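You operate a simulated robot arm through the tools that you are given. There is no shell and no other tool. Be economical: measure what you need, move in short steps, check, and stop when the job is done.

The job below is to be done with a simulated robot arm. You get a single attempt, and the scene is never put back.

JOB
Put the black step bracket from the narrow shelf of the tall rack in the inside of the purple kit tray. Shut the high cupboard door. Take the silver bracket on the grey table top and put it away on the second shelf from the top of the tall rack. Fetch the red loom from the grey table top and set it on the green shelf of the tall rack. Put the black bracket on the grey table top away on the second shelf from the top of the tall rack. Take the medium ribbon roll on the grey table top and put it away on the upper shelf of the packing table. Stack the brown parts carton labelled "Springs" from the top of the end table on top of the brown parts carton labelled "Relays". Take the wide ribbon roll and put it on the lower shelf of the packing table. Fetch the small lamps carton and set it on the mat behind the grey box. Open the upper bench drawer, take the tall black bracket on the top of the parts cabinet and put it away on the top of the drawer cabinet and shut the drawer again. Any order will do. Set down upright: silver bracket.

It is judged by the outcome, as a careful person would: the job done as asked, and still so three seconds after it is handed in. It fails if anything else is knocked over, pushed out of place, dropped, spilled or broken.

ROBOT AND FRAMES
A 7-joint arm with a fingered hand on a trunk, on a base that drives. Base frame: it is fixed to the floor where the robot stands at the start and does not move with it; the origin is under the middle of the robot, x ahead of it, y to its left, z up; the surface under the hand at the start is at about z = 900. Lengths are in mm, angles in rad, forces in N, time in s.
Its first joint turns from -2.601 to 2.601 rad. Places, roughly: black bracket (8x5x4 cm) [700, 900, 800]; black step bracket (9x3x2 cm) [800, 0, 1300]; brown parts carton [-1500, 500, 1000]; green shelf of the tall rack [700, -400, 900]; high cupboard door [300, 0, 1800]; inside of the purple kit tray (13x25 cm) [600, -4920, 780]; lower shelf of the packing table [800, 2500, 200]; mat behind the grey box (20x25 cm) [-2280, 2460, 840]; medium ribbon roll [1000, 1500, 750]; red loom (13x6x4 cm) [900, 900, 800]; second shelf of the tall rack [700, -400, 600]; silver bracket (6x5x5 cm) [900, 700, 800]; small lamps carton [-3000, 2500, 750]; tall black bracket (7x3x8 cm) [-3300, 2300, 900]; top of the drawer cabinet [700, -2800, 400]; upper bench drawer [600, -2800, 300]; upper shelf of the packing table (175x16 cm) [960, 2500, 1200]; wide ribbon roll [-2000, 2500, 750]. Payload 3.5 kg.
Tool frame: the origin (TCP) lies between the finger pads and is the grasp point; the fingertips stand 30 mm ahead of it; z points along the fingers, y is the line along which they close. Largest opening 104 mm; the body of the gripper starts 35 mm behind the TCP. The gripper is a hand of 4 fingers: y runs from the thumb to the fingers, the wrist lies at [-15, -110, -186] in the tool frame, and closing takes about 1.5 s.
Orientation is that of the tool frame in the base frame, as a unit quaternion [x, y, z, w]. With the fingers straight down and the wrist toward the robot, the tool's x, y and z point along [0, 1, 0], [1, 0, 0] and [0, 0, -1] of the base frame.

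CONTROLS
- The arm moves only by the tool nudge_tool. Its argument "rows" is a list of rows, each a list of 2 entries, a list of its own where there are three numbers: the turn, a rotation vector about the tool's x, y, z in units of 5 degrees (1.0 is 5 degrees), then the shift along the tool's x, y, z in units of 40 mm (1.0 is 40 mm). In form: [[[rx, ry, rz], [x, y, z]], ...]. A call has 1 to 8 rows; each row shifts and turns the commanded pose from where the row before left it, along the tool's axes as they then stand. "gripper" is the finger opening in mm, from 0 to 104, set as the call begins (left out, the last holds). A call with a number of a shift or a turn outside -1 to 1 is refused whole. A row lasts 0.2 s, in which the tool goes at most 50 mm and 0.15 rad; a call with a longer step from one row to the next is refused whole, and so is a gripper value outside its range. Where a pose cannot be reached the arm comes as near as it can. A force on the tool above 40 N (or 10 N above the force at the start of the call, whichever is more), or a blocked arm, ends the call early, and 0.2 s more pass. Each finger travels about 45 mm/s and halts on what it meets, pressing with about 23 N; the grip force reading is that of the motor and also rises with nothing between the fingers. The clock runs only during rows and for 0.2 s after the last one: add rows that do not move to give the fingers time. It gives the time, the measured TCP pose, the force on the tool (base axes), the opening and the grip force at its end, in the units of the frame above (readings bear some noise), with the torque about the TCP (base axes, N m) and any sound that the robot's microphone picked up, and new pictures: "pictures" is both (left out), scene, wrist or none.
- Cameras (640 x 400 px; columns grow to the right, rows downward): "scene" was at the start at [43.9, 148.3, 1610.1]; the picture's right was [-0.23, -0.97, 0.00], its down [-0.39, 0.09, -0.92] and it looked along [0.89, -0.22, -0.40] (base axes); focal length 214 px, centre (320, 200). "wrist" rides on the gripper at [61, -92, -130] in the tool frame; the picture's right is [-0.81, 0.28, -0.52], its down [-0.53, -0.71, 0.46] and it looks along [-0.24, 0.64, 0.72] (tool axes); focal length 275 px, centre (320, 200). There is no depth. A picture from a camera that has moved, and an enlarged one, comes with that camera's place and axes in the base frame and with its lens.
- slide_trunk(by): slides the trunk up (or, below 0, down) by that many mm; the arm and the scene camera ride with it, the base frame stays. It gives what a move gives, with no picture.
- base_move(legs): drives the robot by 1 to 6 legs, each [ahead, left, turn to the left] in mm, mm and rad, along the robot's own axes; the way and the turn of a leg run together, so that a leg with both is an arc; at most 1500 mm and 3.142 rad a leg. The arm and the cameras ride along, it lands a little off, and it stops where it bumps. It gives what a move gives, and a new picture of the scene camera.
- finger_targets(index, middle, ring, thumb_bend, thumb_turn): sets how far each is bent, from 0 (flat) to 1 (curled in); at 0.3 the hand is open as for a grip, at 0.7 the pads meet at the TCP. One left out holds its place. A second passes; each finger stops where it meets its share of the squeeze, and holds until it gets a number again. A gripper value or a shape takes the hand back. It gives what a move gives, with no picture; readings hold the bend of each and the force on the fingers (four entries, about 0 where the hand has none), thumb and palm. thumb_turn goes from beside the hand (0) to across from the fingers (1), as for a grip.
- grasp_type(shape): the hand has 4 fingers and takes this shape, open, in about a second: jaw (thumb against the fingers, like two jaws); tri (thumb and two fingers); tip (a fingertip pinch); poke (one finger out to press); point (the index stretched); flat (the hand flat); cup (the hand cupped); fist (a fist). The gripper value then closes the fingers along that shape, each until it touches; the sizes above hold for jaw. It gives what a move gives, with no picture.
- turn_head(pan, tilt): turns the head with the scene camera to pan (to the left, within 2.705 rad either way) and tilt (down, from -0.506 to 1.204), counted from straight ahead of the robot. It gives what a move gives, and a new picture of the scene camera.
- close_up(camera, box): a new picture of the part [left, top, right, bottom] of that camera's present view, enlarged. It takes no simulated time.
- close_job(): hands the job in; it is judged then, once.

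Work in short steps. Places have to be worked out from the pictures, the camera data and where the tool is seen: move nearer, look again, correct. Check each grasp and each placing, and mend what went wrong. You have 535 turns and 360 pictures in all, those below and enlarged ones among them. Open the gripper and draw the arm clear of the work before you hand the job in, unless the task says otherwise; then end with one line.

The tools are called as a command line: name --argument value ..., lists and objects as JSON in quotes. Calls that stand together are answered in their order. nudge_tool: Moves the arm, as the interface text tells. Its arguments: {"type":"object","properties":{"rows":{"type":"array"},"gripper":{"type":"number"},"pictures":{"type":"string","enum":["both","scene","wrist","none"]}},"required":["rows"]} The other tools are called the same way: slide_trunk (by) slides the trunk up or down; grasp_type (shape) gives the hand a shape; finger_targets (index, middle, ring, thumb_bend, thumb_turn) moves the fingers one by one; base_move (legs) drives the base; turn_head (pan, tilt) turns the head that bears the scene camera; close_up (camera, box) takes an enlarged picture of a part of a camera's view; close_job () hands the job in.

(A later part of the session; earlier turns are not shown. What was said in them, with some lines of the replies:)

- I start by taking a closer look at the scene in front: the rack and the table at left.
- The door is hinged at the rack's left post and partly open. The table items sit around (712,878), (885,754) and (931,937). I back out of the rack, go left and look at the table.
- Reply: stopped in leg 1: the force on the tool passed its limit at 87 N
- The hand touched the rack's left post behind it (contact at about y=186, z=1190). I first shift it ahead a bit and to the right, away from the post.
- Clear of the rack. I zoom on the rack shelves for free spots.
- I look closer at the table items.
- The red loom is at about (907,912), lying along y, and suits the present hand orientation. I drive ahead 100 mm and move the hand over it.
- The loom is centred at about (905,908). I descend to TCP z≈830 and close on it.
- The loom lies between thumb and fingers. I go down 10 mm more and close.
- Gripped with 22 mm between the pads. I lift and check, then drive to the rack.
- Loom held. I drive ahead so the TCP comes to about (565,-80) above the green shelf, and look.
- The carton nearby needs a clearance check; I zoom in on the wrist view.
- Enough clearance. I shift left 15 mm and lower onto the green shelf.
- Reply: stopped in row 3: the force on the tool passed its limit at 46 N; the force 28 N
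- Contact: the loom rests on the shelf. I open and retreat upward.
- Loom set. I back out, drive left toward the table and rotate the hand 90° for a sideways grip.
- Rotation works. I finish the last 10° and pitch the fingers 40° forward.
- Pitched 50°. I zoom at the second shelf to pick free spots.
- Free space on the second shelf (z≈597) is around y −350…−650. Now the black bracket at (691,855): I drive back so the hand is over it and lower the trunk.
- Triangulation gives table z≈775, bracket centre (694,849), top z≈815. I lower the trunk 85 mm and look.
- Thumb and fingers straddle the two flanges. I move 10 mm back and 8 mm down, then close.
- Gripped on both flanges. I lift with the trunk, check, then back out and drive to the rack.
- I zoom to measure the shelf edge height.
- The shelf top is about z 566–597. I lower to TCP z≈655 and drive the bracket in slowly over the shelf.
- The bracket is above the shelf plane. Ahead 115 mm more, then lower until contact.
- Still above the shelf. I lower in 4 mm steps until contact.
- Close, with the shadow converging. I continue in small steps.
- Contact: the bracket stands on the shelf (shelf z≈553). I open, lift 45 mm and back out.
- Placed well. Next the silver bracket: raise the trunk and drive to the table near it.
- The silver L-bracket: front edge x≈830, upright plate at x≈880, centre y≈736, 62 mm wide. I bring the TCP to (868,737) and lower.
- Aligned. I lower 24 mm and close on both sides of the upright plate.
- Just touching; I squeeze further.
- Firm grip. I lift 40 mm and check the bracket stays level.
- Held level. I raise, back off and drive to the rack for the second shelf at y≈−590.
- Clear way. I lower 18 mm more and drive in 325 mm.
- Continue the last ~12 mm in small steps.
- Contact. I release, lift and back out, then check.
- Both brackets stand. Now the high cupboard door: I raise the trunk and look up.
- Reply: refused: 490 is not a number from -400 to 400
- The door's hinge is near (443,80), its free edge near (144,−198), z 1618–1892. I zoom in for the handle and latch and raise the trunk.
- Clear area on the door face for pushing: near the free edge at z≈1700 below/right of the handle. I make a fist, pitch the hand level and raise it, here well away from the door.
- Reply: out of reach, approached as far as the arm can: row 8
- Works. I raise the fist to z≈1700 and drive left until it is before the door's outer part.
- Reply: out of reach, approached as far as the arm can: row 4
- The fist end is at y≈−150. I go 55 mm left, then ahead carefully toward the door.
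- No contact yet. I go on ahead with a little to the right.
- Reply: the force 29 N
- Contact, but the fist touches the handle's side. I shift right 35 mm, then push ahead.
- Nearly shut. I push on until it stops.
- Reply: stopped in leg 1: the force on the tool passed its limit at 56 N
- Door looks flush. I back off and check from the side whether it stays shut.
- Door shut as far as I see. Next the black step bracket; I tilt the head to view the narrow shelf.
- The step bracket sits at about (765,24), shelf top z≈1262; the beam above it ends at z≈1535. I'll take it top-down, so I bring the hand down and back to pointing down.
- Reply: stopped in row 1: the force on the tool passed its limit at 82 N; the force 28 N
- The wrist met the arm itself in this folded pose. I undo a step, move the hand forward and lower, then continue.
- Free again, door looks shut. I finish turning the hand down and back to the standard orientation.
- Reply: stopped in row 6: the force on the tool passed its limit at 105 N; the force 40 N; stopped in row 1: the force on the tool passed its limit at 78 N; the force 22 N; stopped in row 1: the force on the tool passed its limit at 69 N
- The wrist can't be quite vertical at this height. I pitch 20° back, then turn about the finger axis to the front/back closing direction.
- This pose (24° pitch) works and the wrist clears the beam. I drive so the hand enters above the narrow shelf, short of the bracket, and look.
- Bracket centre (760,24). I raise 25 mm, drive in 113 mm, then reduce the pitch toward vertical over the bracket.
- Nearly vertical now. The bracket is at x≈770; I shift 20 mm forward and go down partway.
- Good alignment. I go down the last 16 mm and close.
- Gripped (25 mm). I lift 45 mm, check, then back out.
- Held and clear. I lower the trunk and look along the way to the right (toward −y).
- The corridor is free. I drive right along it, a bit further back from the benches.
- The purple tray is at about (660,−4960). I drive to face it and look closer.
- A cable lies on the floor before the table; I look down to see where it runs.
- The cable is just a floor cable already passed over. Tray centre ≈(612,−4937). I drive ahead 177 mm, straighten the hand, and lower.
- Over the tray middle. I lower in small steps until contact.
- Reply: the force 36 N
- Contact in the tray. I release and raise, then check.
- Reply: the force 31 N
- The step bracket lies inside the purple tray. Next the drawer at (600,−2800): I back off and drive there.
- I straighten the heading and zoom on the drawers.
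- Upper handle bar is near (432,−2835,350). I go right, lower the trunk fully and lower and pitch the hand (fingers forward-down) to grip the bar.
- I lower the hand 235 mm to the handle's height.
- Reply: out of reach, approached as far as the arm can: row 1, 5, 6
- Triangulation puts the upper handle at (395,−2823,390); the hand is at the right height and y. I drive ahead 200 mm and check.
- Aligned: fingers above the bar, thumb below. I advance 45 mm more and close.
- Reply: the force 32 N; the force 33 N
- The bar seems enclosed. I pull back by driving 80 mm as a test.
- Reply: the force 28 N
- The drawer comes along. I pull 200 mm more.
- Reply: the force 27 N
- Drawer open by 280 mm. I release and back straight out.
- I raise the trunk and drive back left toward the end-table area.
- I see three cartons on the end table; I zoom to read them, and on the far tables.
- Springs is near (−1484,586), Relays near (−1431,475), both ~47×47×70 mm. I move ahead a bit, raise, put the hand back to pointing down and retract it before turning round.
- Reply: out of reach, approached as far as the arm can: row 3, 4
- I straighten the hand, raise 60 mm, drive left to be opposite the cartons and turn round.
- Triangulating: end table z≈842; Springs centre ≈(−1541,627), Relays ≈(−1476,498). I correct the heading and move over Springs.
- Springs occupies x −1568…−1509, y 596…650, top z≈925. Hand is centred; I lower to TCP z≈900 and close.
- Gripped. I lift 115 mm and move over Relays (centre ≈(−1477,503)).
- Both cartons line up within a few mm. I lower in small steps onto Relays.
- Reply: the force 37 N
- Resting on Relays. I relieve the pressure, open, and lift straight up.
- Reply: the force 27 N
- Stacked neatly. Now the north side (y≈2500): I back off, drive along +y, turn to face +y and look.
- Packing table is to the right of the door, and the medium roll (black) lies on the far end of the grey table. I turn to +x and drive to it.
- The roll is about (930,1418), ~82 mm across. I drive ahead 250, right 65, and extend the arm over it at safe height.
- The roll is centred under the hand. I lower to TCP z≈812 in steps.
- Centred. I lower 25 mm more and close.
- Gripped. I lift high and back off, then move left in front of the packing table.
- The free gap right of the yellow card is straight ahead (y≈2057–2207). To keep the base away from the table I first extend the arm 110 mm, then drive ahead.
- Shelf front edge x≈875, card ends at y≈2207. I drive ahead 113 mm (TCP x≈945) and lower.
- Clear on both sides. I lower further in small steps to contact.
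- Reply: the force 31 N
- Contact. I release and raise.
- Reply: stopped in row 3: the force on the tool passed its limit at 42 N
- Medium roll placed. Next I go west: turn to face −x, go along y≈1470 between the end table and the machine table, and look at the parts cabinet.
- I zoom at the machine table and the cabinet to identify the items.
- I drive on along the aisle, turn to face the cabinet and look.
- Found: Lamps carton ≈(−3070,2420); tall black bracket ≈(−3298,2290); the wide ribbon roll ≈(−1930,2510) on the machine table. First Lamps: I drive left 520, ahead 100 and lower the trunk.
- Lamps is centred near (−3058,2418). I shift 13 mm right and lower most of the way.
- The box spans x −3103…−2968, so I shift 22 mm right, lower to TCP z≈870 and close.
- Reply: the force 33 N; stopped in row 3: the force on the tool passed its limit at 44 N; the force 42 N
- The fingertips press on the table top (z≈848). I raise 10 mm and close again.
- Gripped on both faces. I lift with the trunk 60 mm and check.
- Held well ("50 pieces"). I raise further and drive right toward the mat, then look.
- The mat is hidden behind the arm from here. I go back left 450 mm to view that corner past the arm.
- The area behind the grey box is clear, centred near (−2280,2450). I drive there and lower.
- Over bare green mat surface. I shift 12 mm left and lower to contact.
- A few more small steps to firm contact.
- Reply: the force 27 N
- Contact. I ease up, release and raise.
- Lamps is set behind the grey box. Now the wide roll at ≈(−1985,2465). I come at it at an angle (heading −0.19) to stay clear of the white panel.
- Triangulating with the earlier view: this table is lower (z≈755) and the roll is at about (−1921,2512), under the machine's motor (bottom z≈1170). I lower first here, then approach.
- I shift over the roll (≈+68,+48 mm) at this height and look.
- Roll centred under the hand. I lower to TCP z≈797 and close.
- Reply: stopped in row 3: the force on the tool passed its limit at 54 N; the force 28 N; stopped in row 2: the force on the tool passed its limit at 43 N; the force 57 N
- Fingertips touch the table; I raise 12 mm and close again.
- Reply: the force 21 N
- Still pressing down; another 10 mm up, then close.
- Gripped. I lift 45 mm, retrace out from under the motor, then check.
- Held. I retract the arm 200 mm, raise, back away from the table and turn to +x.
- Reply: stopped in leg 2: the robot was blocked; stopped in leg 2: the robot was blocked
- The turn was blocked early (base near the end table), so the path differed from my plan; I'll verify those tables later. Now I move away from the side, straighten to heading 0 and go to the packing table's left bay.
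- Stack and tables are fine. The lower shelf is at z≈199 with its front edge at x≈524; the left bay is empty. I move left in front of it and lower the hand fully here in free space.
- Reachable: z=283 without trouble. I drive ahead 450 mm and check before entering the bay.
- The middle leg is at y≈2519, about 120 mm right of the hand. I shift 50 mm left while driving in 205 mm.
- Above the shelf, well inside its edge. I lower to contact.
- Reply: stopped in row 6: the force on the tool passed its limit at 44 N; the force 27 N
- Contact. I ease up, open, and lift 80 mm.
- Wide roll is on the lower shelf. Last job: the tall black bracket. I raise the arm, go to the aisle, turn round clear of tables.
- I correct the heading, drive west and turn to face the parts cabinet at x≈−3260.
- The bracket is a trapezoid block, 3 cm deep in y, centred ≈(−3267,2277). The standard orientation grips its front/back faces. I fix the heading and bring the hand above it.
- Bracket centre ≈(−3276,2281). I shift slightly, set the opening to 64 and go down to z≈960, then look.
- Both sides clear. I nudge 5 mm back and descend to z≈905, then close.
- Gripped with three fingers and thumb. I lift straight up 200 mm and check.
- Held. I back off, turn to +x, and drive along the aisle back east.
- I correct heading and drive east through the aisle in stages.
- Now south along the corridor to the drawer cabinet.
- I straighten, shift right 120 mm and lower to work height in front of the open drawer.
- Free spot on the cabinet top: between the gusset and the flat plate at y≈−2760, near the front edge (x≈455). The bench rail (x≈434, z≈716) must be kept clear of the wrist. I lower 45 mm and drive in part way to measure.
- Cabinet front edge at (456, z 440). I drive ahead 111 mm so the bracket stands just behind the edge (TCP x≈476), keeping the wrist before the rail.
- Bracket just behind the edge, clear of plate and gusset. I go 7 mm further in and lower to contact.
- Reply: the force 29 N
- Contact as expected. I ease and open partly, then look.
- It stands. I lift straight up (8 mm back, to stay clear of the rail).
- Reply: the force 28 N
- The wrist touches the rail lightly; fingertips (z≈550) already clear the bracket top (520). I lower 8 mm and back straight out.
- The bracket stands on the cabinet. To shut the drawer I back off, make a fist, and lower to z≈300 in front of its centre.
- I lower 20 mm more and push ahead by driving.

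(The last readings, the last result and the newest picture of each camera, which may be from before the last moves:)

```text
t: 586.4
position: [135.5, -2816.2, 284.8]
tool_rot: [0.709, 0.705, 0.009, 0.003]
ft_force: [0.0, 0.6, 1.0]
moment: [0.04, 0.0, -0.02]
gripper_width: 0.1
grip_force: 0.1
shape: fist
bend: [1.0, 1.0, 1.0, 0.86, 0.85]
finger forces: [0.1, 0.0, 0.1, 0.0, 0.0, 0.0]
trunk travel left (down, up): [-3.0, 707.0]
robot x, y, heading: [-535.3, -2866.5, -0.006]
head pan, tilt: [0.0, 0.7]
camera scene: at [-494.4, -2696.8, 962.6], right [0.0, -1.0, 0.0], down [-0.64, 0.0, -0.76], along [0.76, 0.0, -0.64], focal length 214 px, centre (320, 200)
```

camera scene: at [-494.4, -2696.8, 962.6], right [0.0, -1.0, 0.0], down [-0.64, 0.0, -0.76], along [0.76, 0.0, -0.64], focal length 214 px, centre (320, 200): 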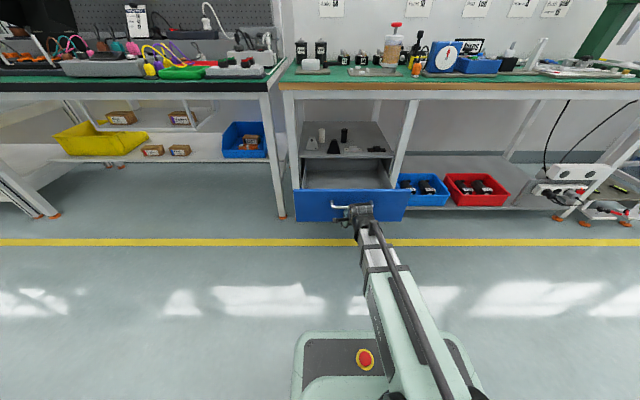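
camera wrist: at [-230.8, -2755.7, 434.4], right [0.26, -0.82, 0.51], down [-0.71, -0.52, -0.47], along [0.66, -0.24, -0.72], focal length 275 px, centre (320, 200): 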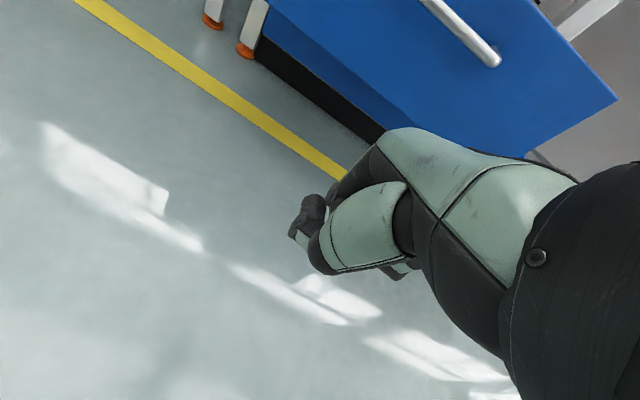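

base_move --legs '[[70, 0, 0]]'

close_up --camera "wrist" --box '[0, 0, 640, 400]'

```text
t: 587.4
position: [203.5, -2815.9, 285.1]
tool_rot: [0.709, 0.706, 0.009, 0.003]
ft_force: [-0.4, 0.2, -0.1]
moment: [-0.03, 0.0, -0.02]
gripper_width: 0.0
grip_force: 0.0
shape: fist
bend: [1.0, 1.0, 1.0, 0.86, 0.85]
finger forces: [0.0, 0.1, 0.0, 0.1, 0.1, 0.0]
trunk travel left (down, up): [-3.0, 707.0]
robot x, y, heading: [-466.5, -2864.3, -0.005]
head pan, tilt: [0.0, 0.7]
camera scene: at [-424.7, -2697.0, 962.6], right [0.0, -1.0, 0.0], down [-0.64, 0.0, -0.76], along [0.76, 0.0, -0.64], focal length 214 px, centre (320, 200)
```

scene: 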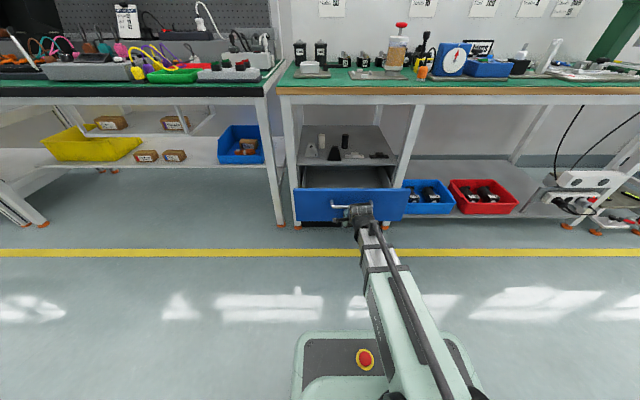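

```text
1.00 times, centred on (320, 200) of wrist (not enlarged: the box is as wide or as high as the picture)
camera zoom: at [111.4, -2755.8, 415.0], right [0.26, -0.82, 0.51], down [-0.71, -0.53, -0.47], along [0.66, -0.24, -0.72], focal length 275 px, centre (320, 200)
```

zoom: 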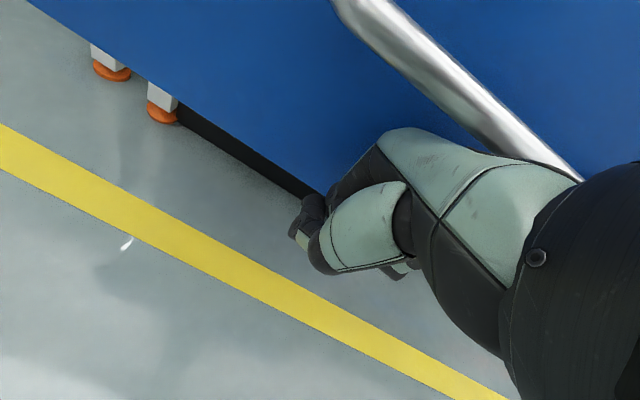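

The drawer is already moving inward (front now x≈274). I keep pushing until it stops.

base_move --legs '[[110, 0, 0.004]]'

base_move --legs '[[110, 0, 0]]'

close_up --camera "scene" --box '[250, 80, 450, 240]'

```text
t: 588.6
position: [313.8, -2814.3, 285.2]
tool_rot: [0.707, 0.707, 0.01, 0.003]
ft_force: [0.9, -0.4, -0.8]
moment: [-0.03, -0.02, 0.0]
gripper_width: 0.0
grip_force: 0.0
shape: fist
bend: [1.0, 1.0, 1.0, 0.86, 0.85]
finger forces: [0.1, 0.0, 0.1, 0.0, 0.1, 0.1]
trunk travel left (down, up): [-3.0, 707.0]
robot x, y, heading: [-350.1, -2866.2, -0.003]
head pan, tilt: [0.0, 0.7]
camera scene: at [-314.7, -2697.0, 962.6], right [0.0, -1.0, 0.0], down [-0.64, 0.0, -0.76], along [0.76, 0.0, -0.64], focal length 214 px, centre (320, 200)
```

scene: 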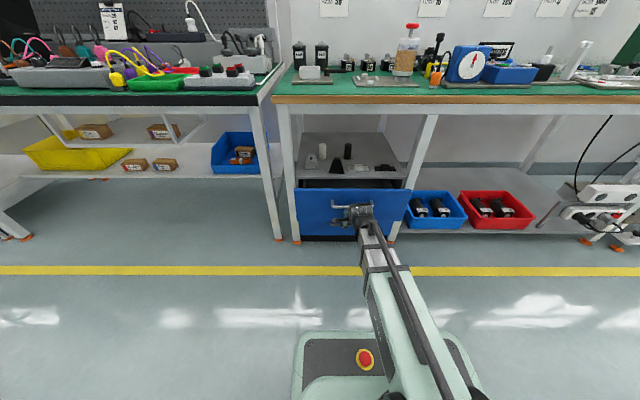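

```text
t: 589.7
position: [392.1, -2814.6, 284.1]
tool_rot: [0.707, 0.707, 0.005, -0.001]
ft_force: [-2.8, -0.5, 0.9]
moment: [0.0, -0.18, -0.06]
gripper_width: 0.0
grip_force: 0.2
shape: fist
bend: [1.0, 1.0, 1.0, 0.86, 0.85]
finger forces: [0.0, 3.0, 0.0, 0.0, 0.1, 0.0]
trunk travel left (down, up): [-3.0, 707.0]
robot x, y, heading: [-271.9, -2867.1, 0.004]
head pan, tilt: [0.0, 0.7]
stopped in leg 1: the force on the tool passed its limit at 108 N (the readings are from after the stop); the commanded pose is now the measured one
camera scene: at [-231.2, -2696.9, 962.6], right [0.0, -1.0, 0.0], down [-0.64, 0.0, -0.77], along [0.77, 0.0, -0.64], focal length 214 px, centre (320, 200)
```

scene: 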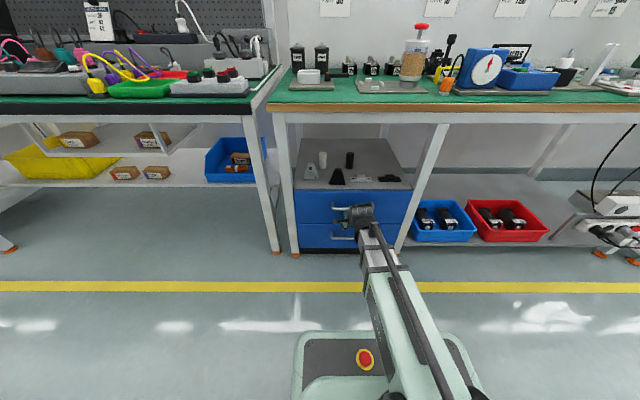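

```text
2.50 times, centred on (350, 160) of scene
camera zoom: at [-231.2, -2696.9, 962.6], right [0.0, -1.0, 0.0], down [-0.64, 0.0, -0.77], along [0.77, 0.0, -0.64], focal length 536 px, centre (245, 300)
```

zoom: 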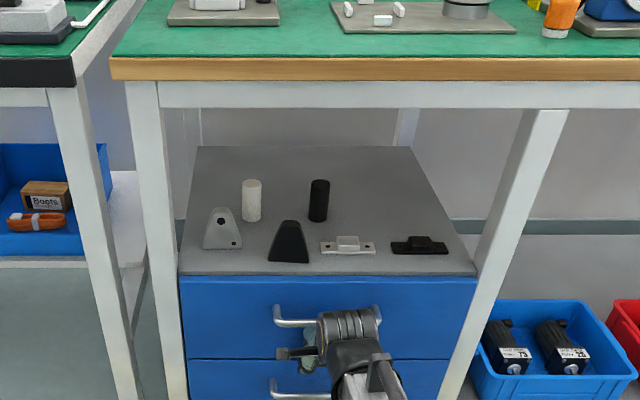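

Drawer shut, bracket standing. I back away and check.

base_move --legs '[[-60, 0, 0], [-340, 0, 0]]'

slide_trunk --by 400

close_up --camera "scene" --box '[250, 100, 450, 260]'

```text
t: 592.5
position: [-8.6, -2819.1, 283.3]
tool_rot: [0.711, 0.703, 0.004, -0.001]
ft_force: [0.3, -0.2, -0.1]
moment: [-0.05, -0.01, 0.03]
gripper_width: 0.0
grip_force: 0.0
shape: fist
bend: [1.0, 1.0, 1.0, 0.86, 0.85]
finger forces: [0.0, 0.0, 0.0, 0.0, 0.1, 0.0]
trunk travel left (down, up): [-3.0, 707.0]
robot x, y, heading: [-668.1, -2862.6, -0.015]
head pan, tilt: [0.0, 0.7]
camera scene: at [-630.4, -2695.6, 962.6], right [-0.01, -1.0, 0.0], down [-0.64, 0.01, -0.76], along [0.76, -0.01, -0.64], focal length 214 px, centre (320, 200)
```

scene: 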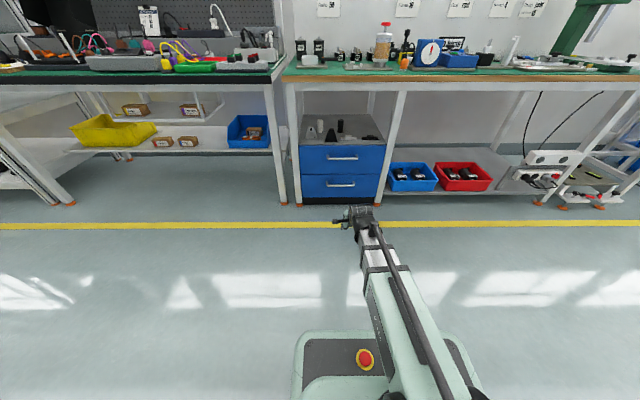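

```text
t: 596.4
position: [-9.8, -2819.2, 684.5]
tool_rot: [0.711, 0.703, 0.004, -0.001]
ft_force: [-0.3, 0.2, 0.4]
moment: [-0.04, -0.01, 0.0]
gripper_width: 0.0
grip_force: 0.1
shape: fist
bend: [1.0, 1.0, 1.0, 0.86, 0.85]
finger forces: [0.1, 0.1, 0.0, 0.0, 0.0, 0.0]
trunk travel left (down, up): [-403.0, 307.0]
robot x, y, heading: [-672.2, -2866.2, -0.015]
head pan, tilt: [0.0, 0.7]
```

```text
2.50 times, centred on (350, 180) of scene
camera zoom: at [-630.4, -2695.6, 1362.6], right [-0.01, -1.0, 0.0], down [-0.64, 0.01, -0.76], along [0.76, -0.01, -0.64], focal length 536 px, centre (245, 250)
```

zoom: 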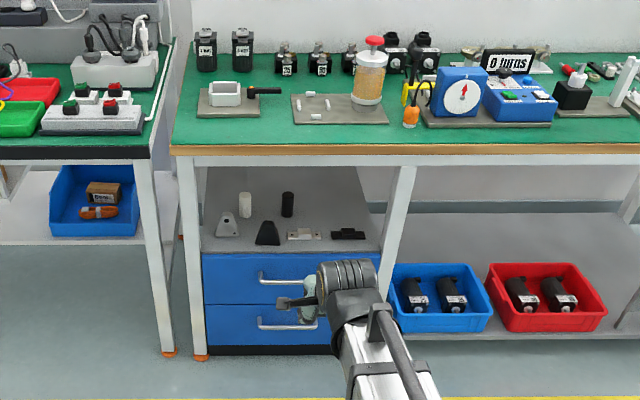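

All good here. Lastly I verify the cupboard door from the side.

grasp_type --shape "jaw"

base_move --legs '[[0, 1300, 0.015]]'

turn_head --pan 0.9 --tilt 0.0

close_up --camera "scene" --box '[220, 80, 460, 230]'

```text
t: 597.2
position: [-9.7, -2818.8, 683.8]
tool_rot: [0.711, 0.703, 0.005, -0.003]
ft_force: [-0.5, 0.2, 0.7]
moment: [-0.02, -0.03, -0.04]
gripper_width: 103.7
grip_force: 0.0
shape: jaw
bend: [0.3, 0.3, 0.3, 0.3, 0.97]
finger forces: [0.1, 0.1, 0.1, 0.0, 0.0, 0.1]
trunk travel left (down, up): [-403.0, 307.0]
robot x, y, heading: [-668.4, -2867.8, -0.012]
head pan, tilt: [0.0, 0.7]
```

```text
t: 603.7
position: [1.9, -1544.7, 683.2]
tool_rot: [0.71, 0.704, 0.004, -0.002]
ft_force: [-0.1, 0.6, 0.2]
moment: [0.0, 0.0, 0.01]
gripper_width: 103.7
grip_force: 0.0
shape: jaw
bend: [0.3, 0.3, 0.3, 0.3, 0.97]
finger forces: [0.0, 0.1, 0.0, 0.0, 0.1, 0.0]
trunk travel left (down, up): [-403.0, 307.0]
robot x, y, heading: [-663.1, -1597.9, -0.007]
head pan, tilt: [0.0, 0.7]
camera scene: at [-619.7, -1422.8, 1362.6], right [-0.01, -1.0, 0.0], down [-0.64, 0.0, -0.76], along [0.76, -0.01, -0.64], focal length 214 px, centre (320, 200)
```

scene: 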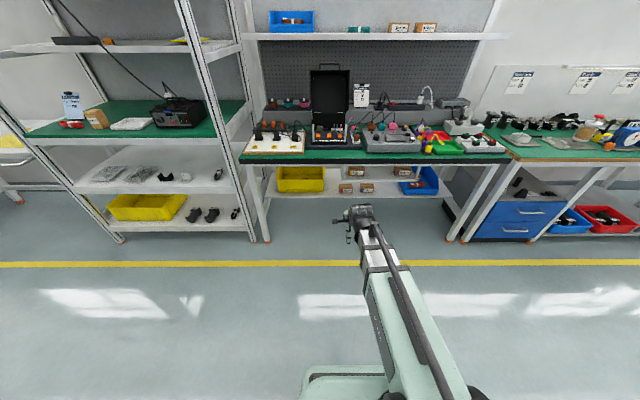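

```text
t: 604.9
position: [2.6, -1545.0, 684.1]
tool_rot: [0.71, 0.704, 0.005, -0.001]
ft_force: [0.1, 0.4, -0.7]
moment: [0.0, -0.01, 0.0]
gripper_width: 103.6
grip_force: 0.0
shape: jaw
bend: [0.3, 0.3, 0.3, 0.3, 0.97]
finger forces: [0.1, 0.0, 0.0, 0.0, 0.1, 0.0]
trunk travel left (down, up): [-403.0, 307.0]
robot x, y, heading: [-661.3, -1593.7, -0.005]
head pan, tilt: [0.901, 0.0]
camera scene: at [-648.2, -1352.0, 1426.4], right [0.78, -0.63, 0.0], down [0.0, 0.0, -1.0], along [0.63, 0.78, 0.0], focal length 214 px, centre (320, 200)
```

scene: 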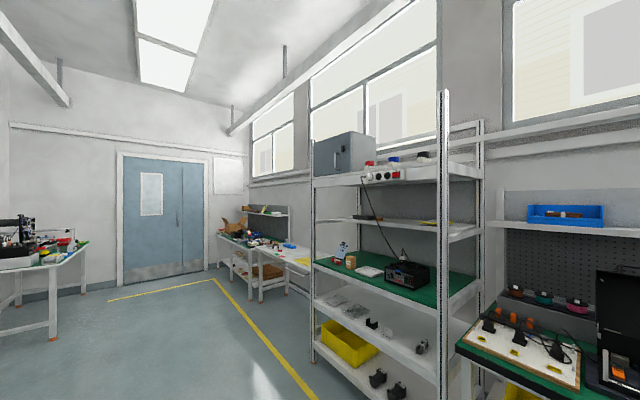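

```text
2.67 times, centred on (340, 155) of scene
camera zoom: at [-648.2, -1352.0, 1426.4], right [0.78, -0.63, 0.0], down [0.0, 0.0, -1.0], along [0.63, 0.78, 0.0], focal length 572 px, centre (267, 320)
```

zoom: 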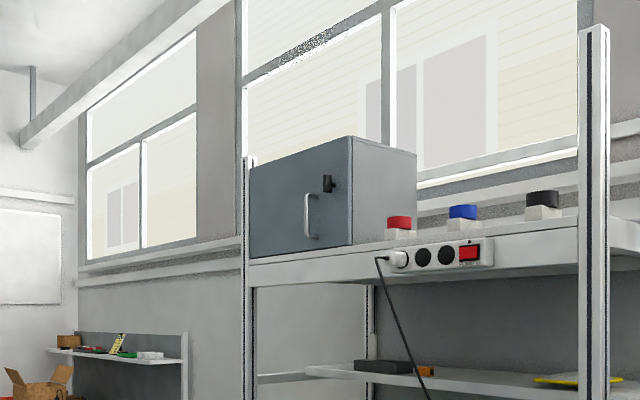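

The door is flush and everything is in place; the gripper is open and the arm is clear, so I hand the job in.

close_job

```text
The job is handed in.
```

All ten parts of the job are done and the job is handed in; I checked each item in the pictures after setting it down. While driving with the wide ribbon roll, the base bumped twice. The pictures afterwards showed nothing moved or knocked over.
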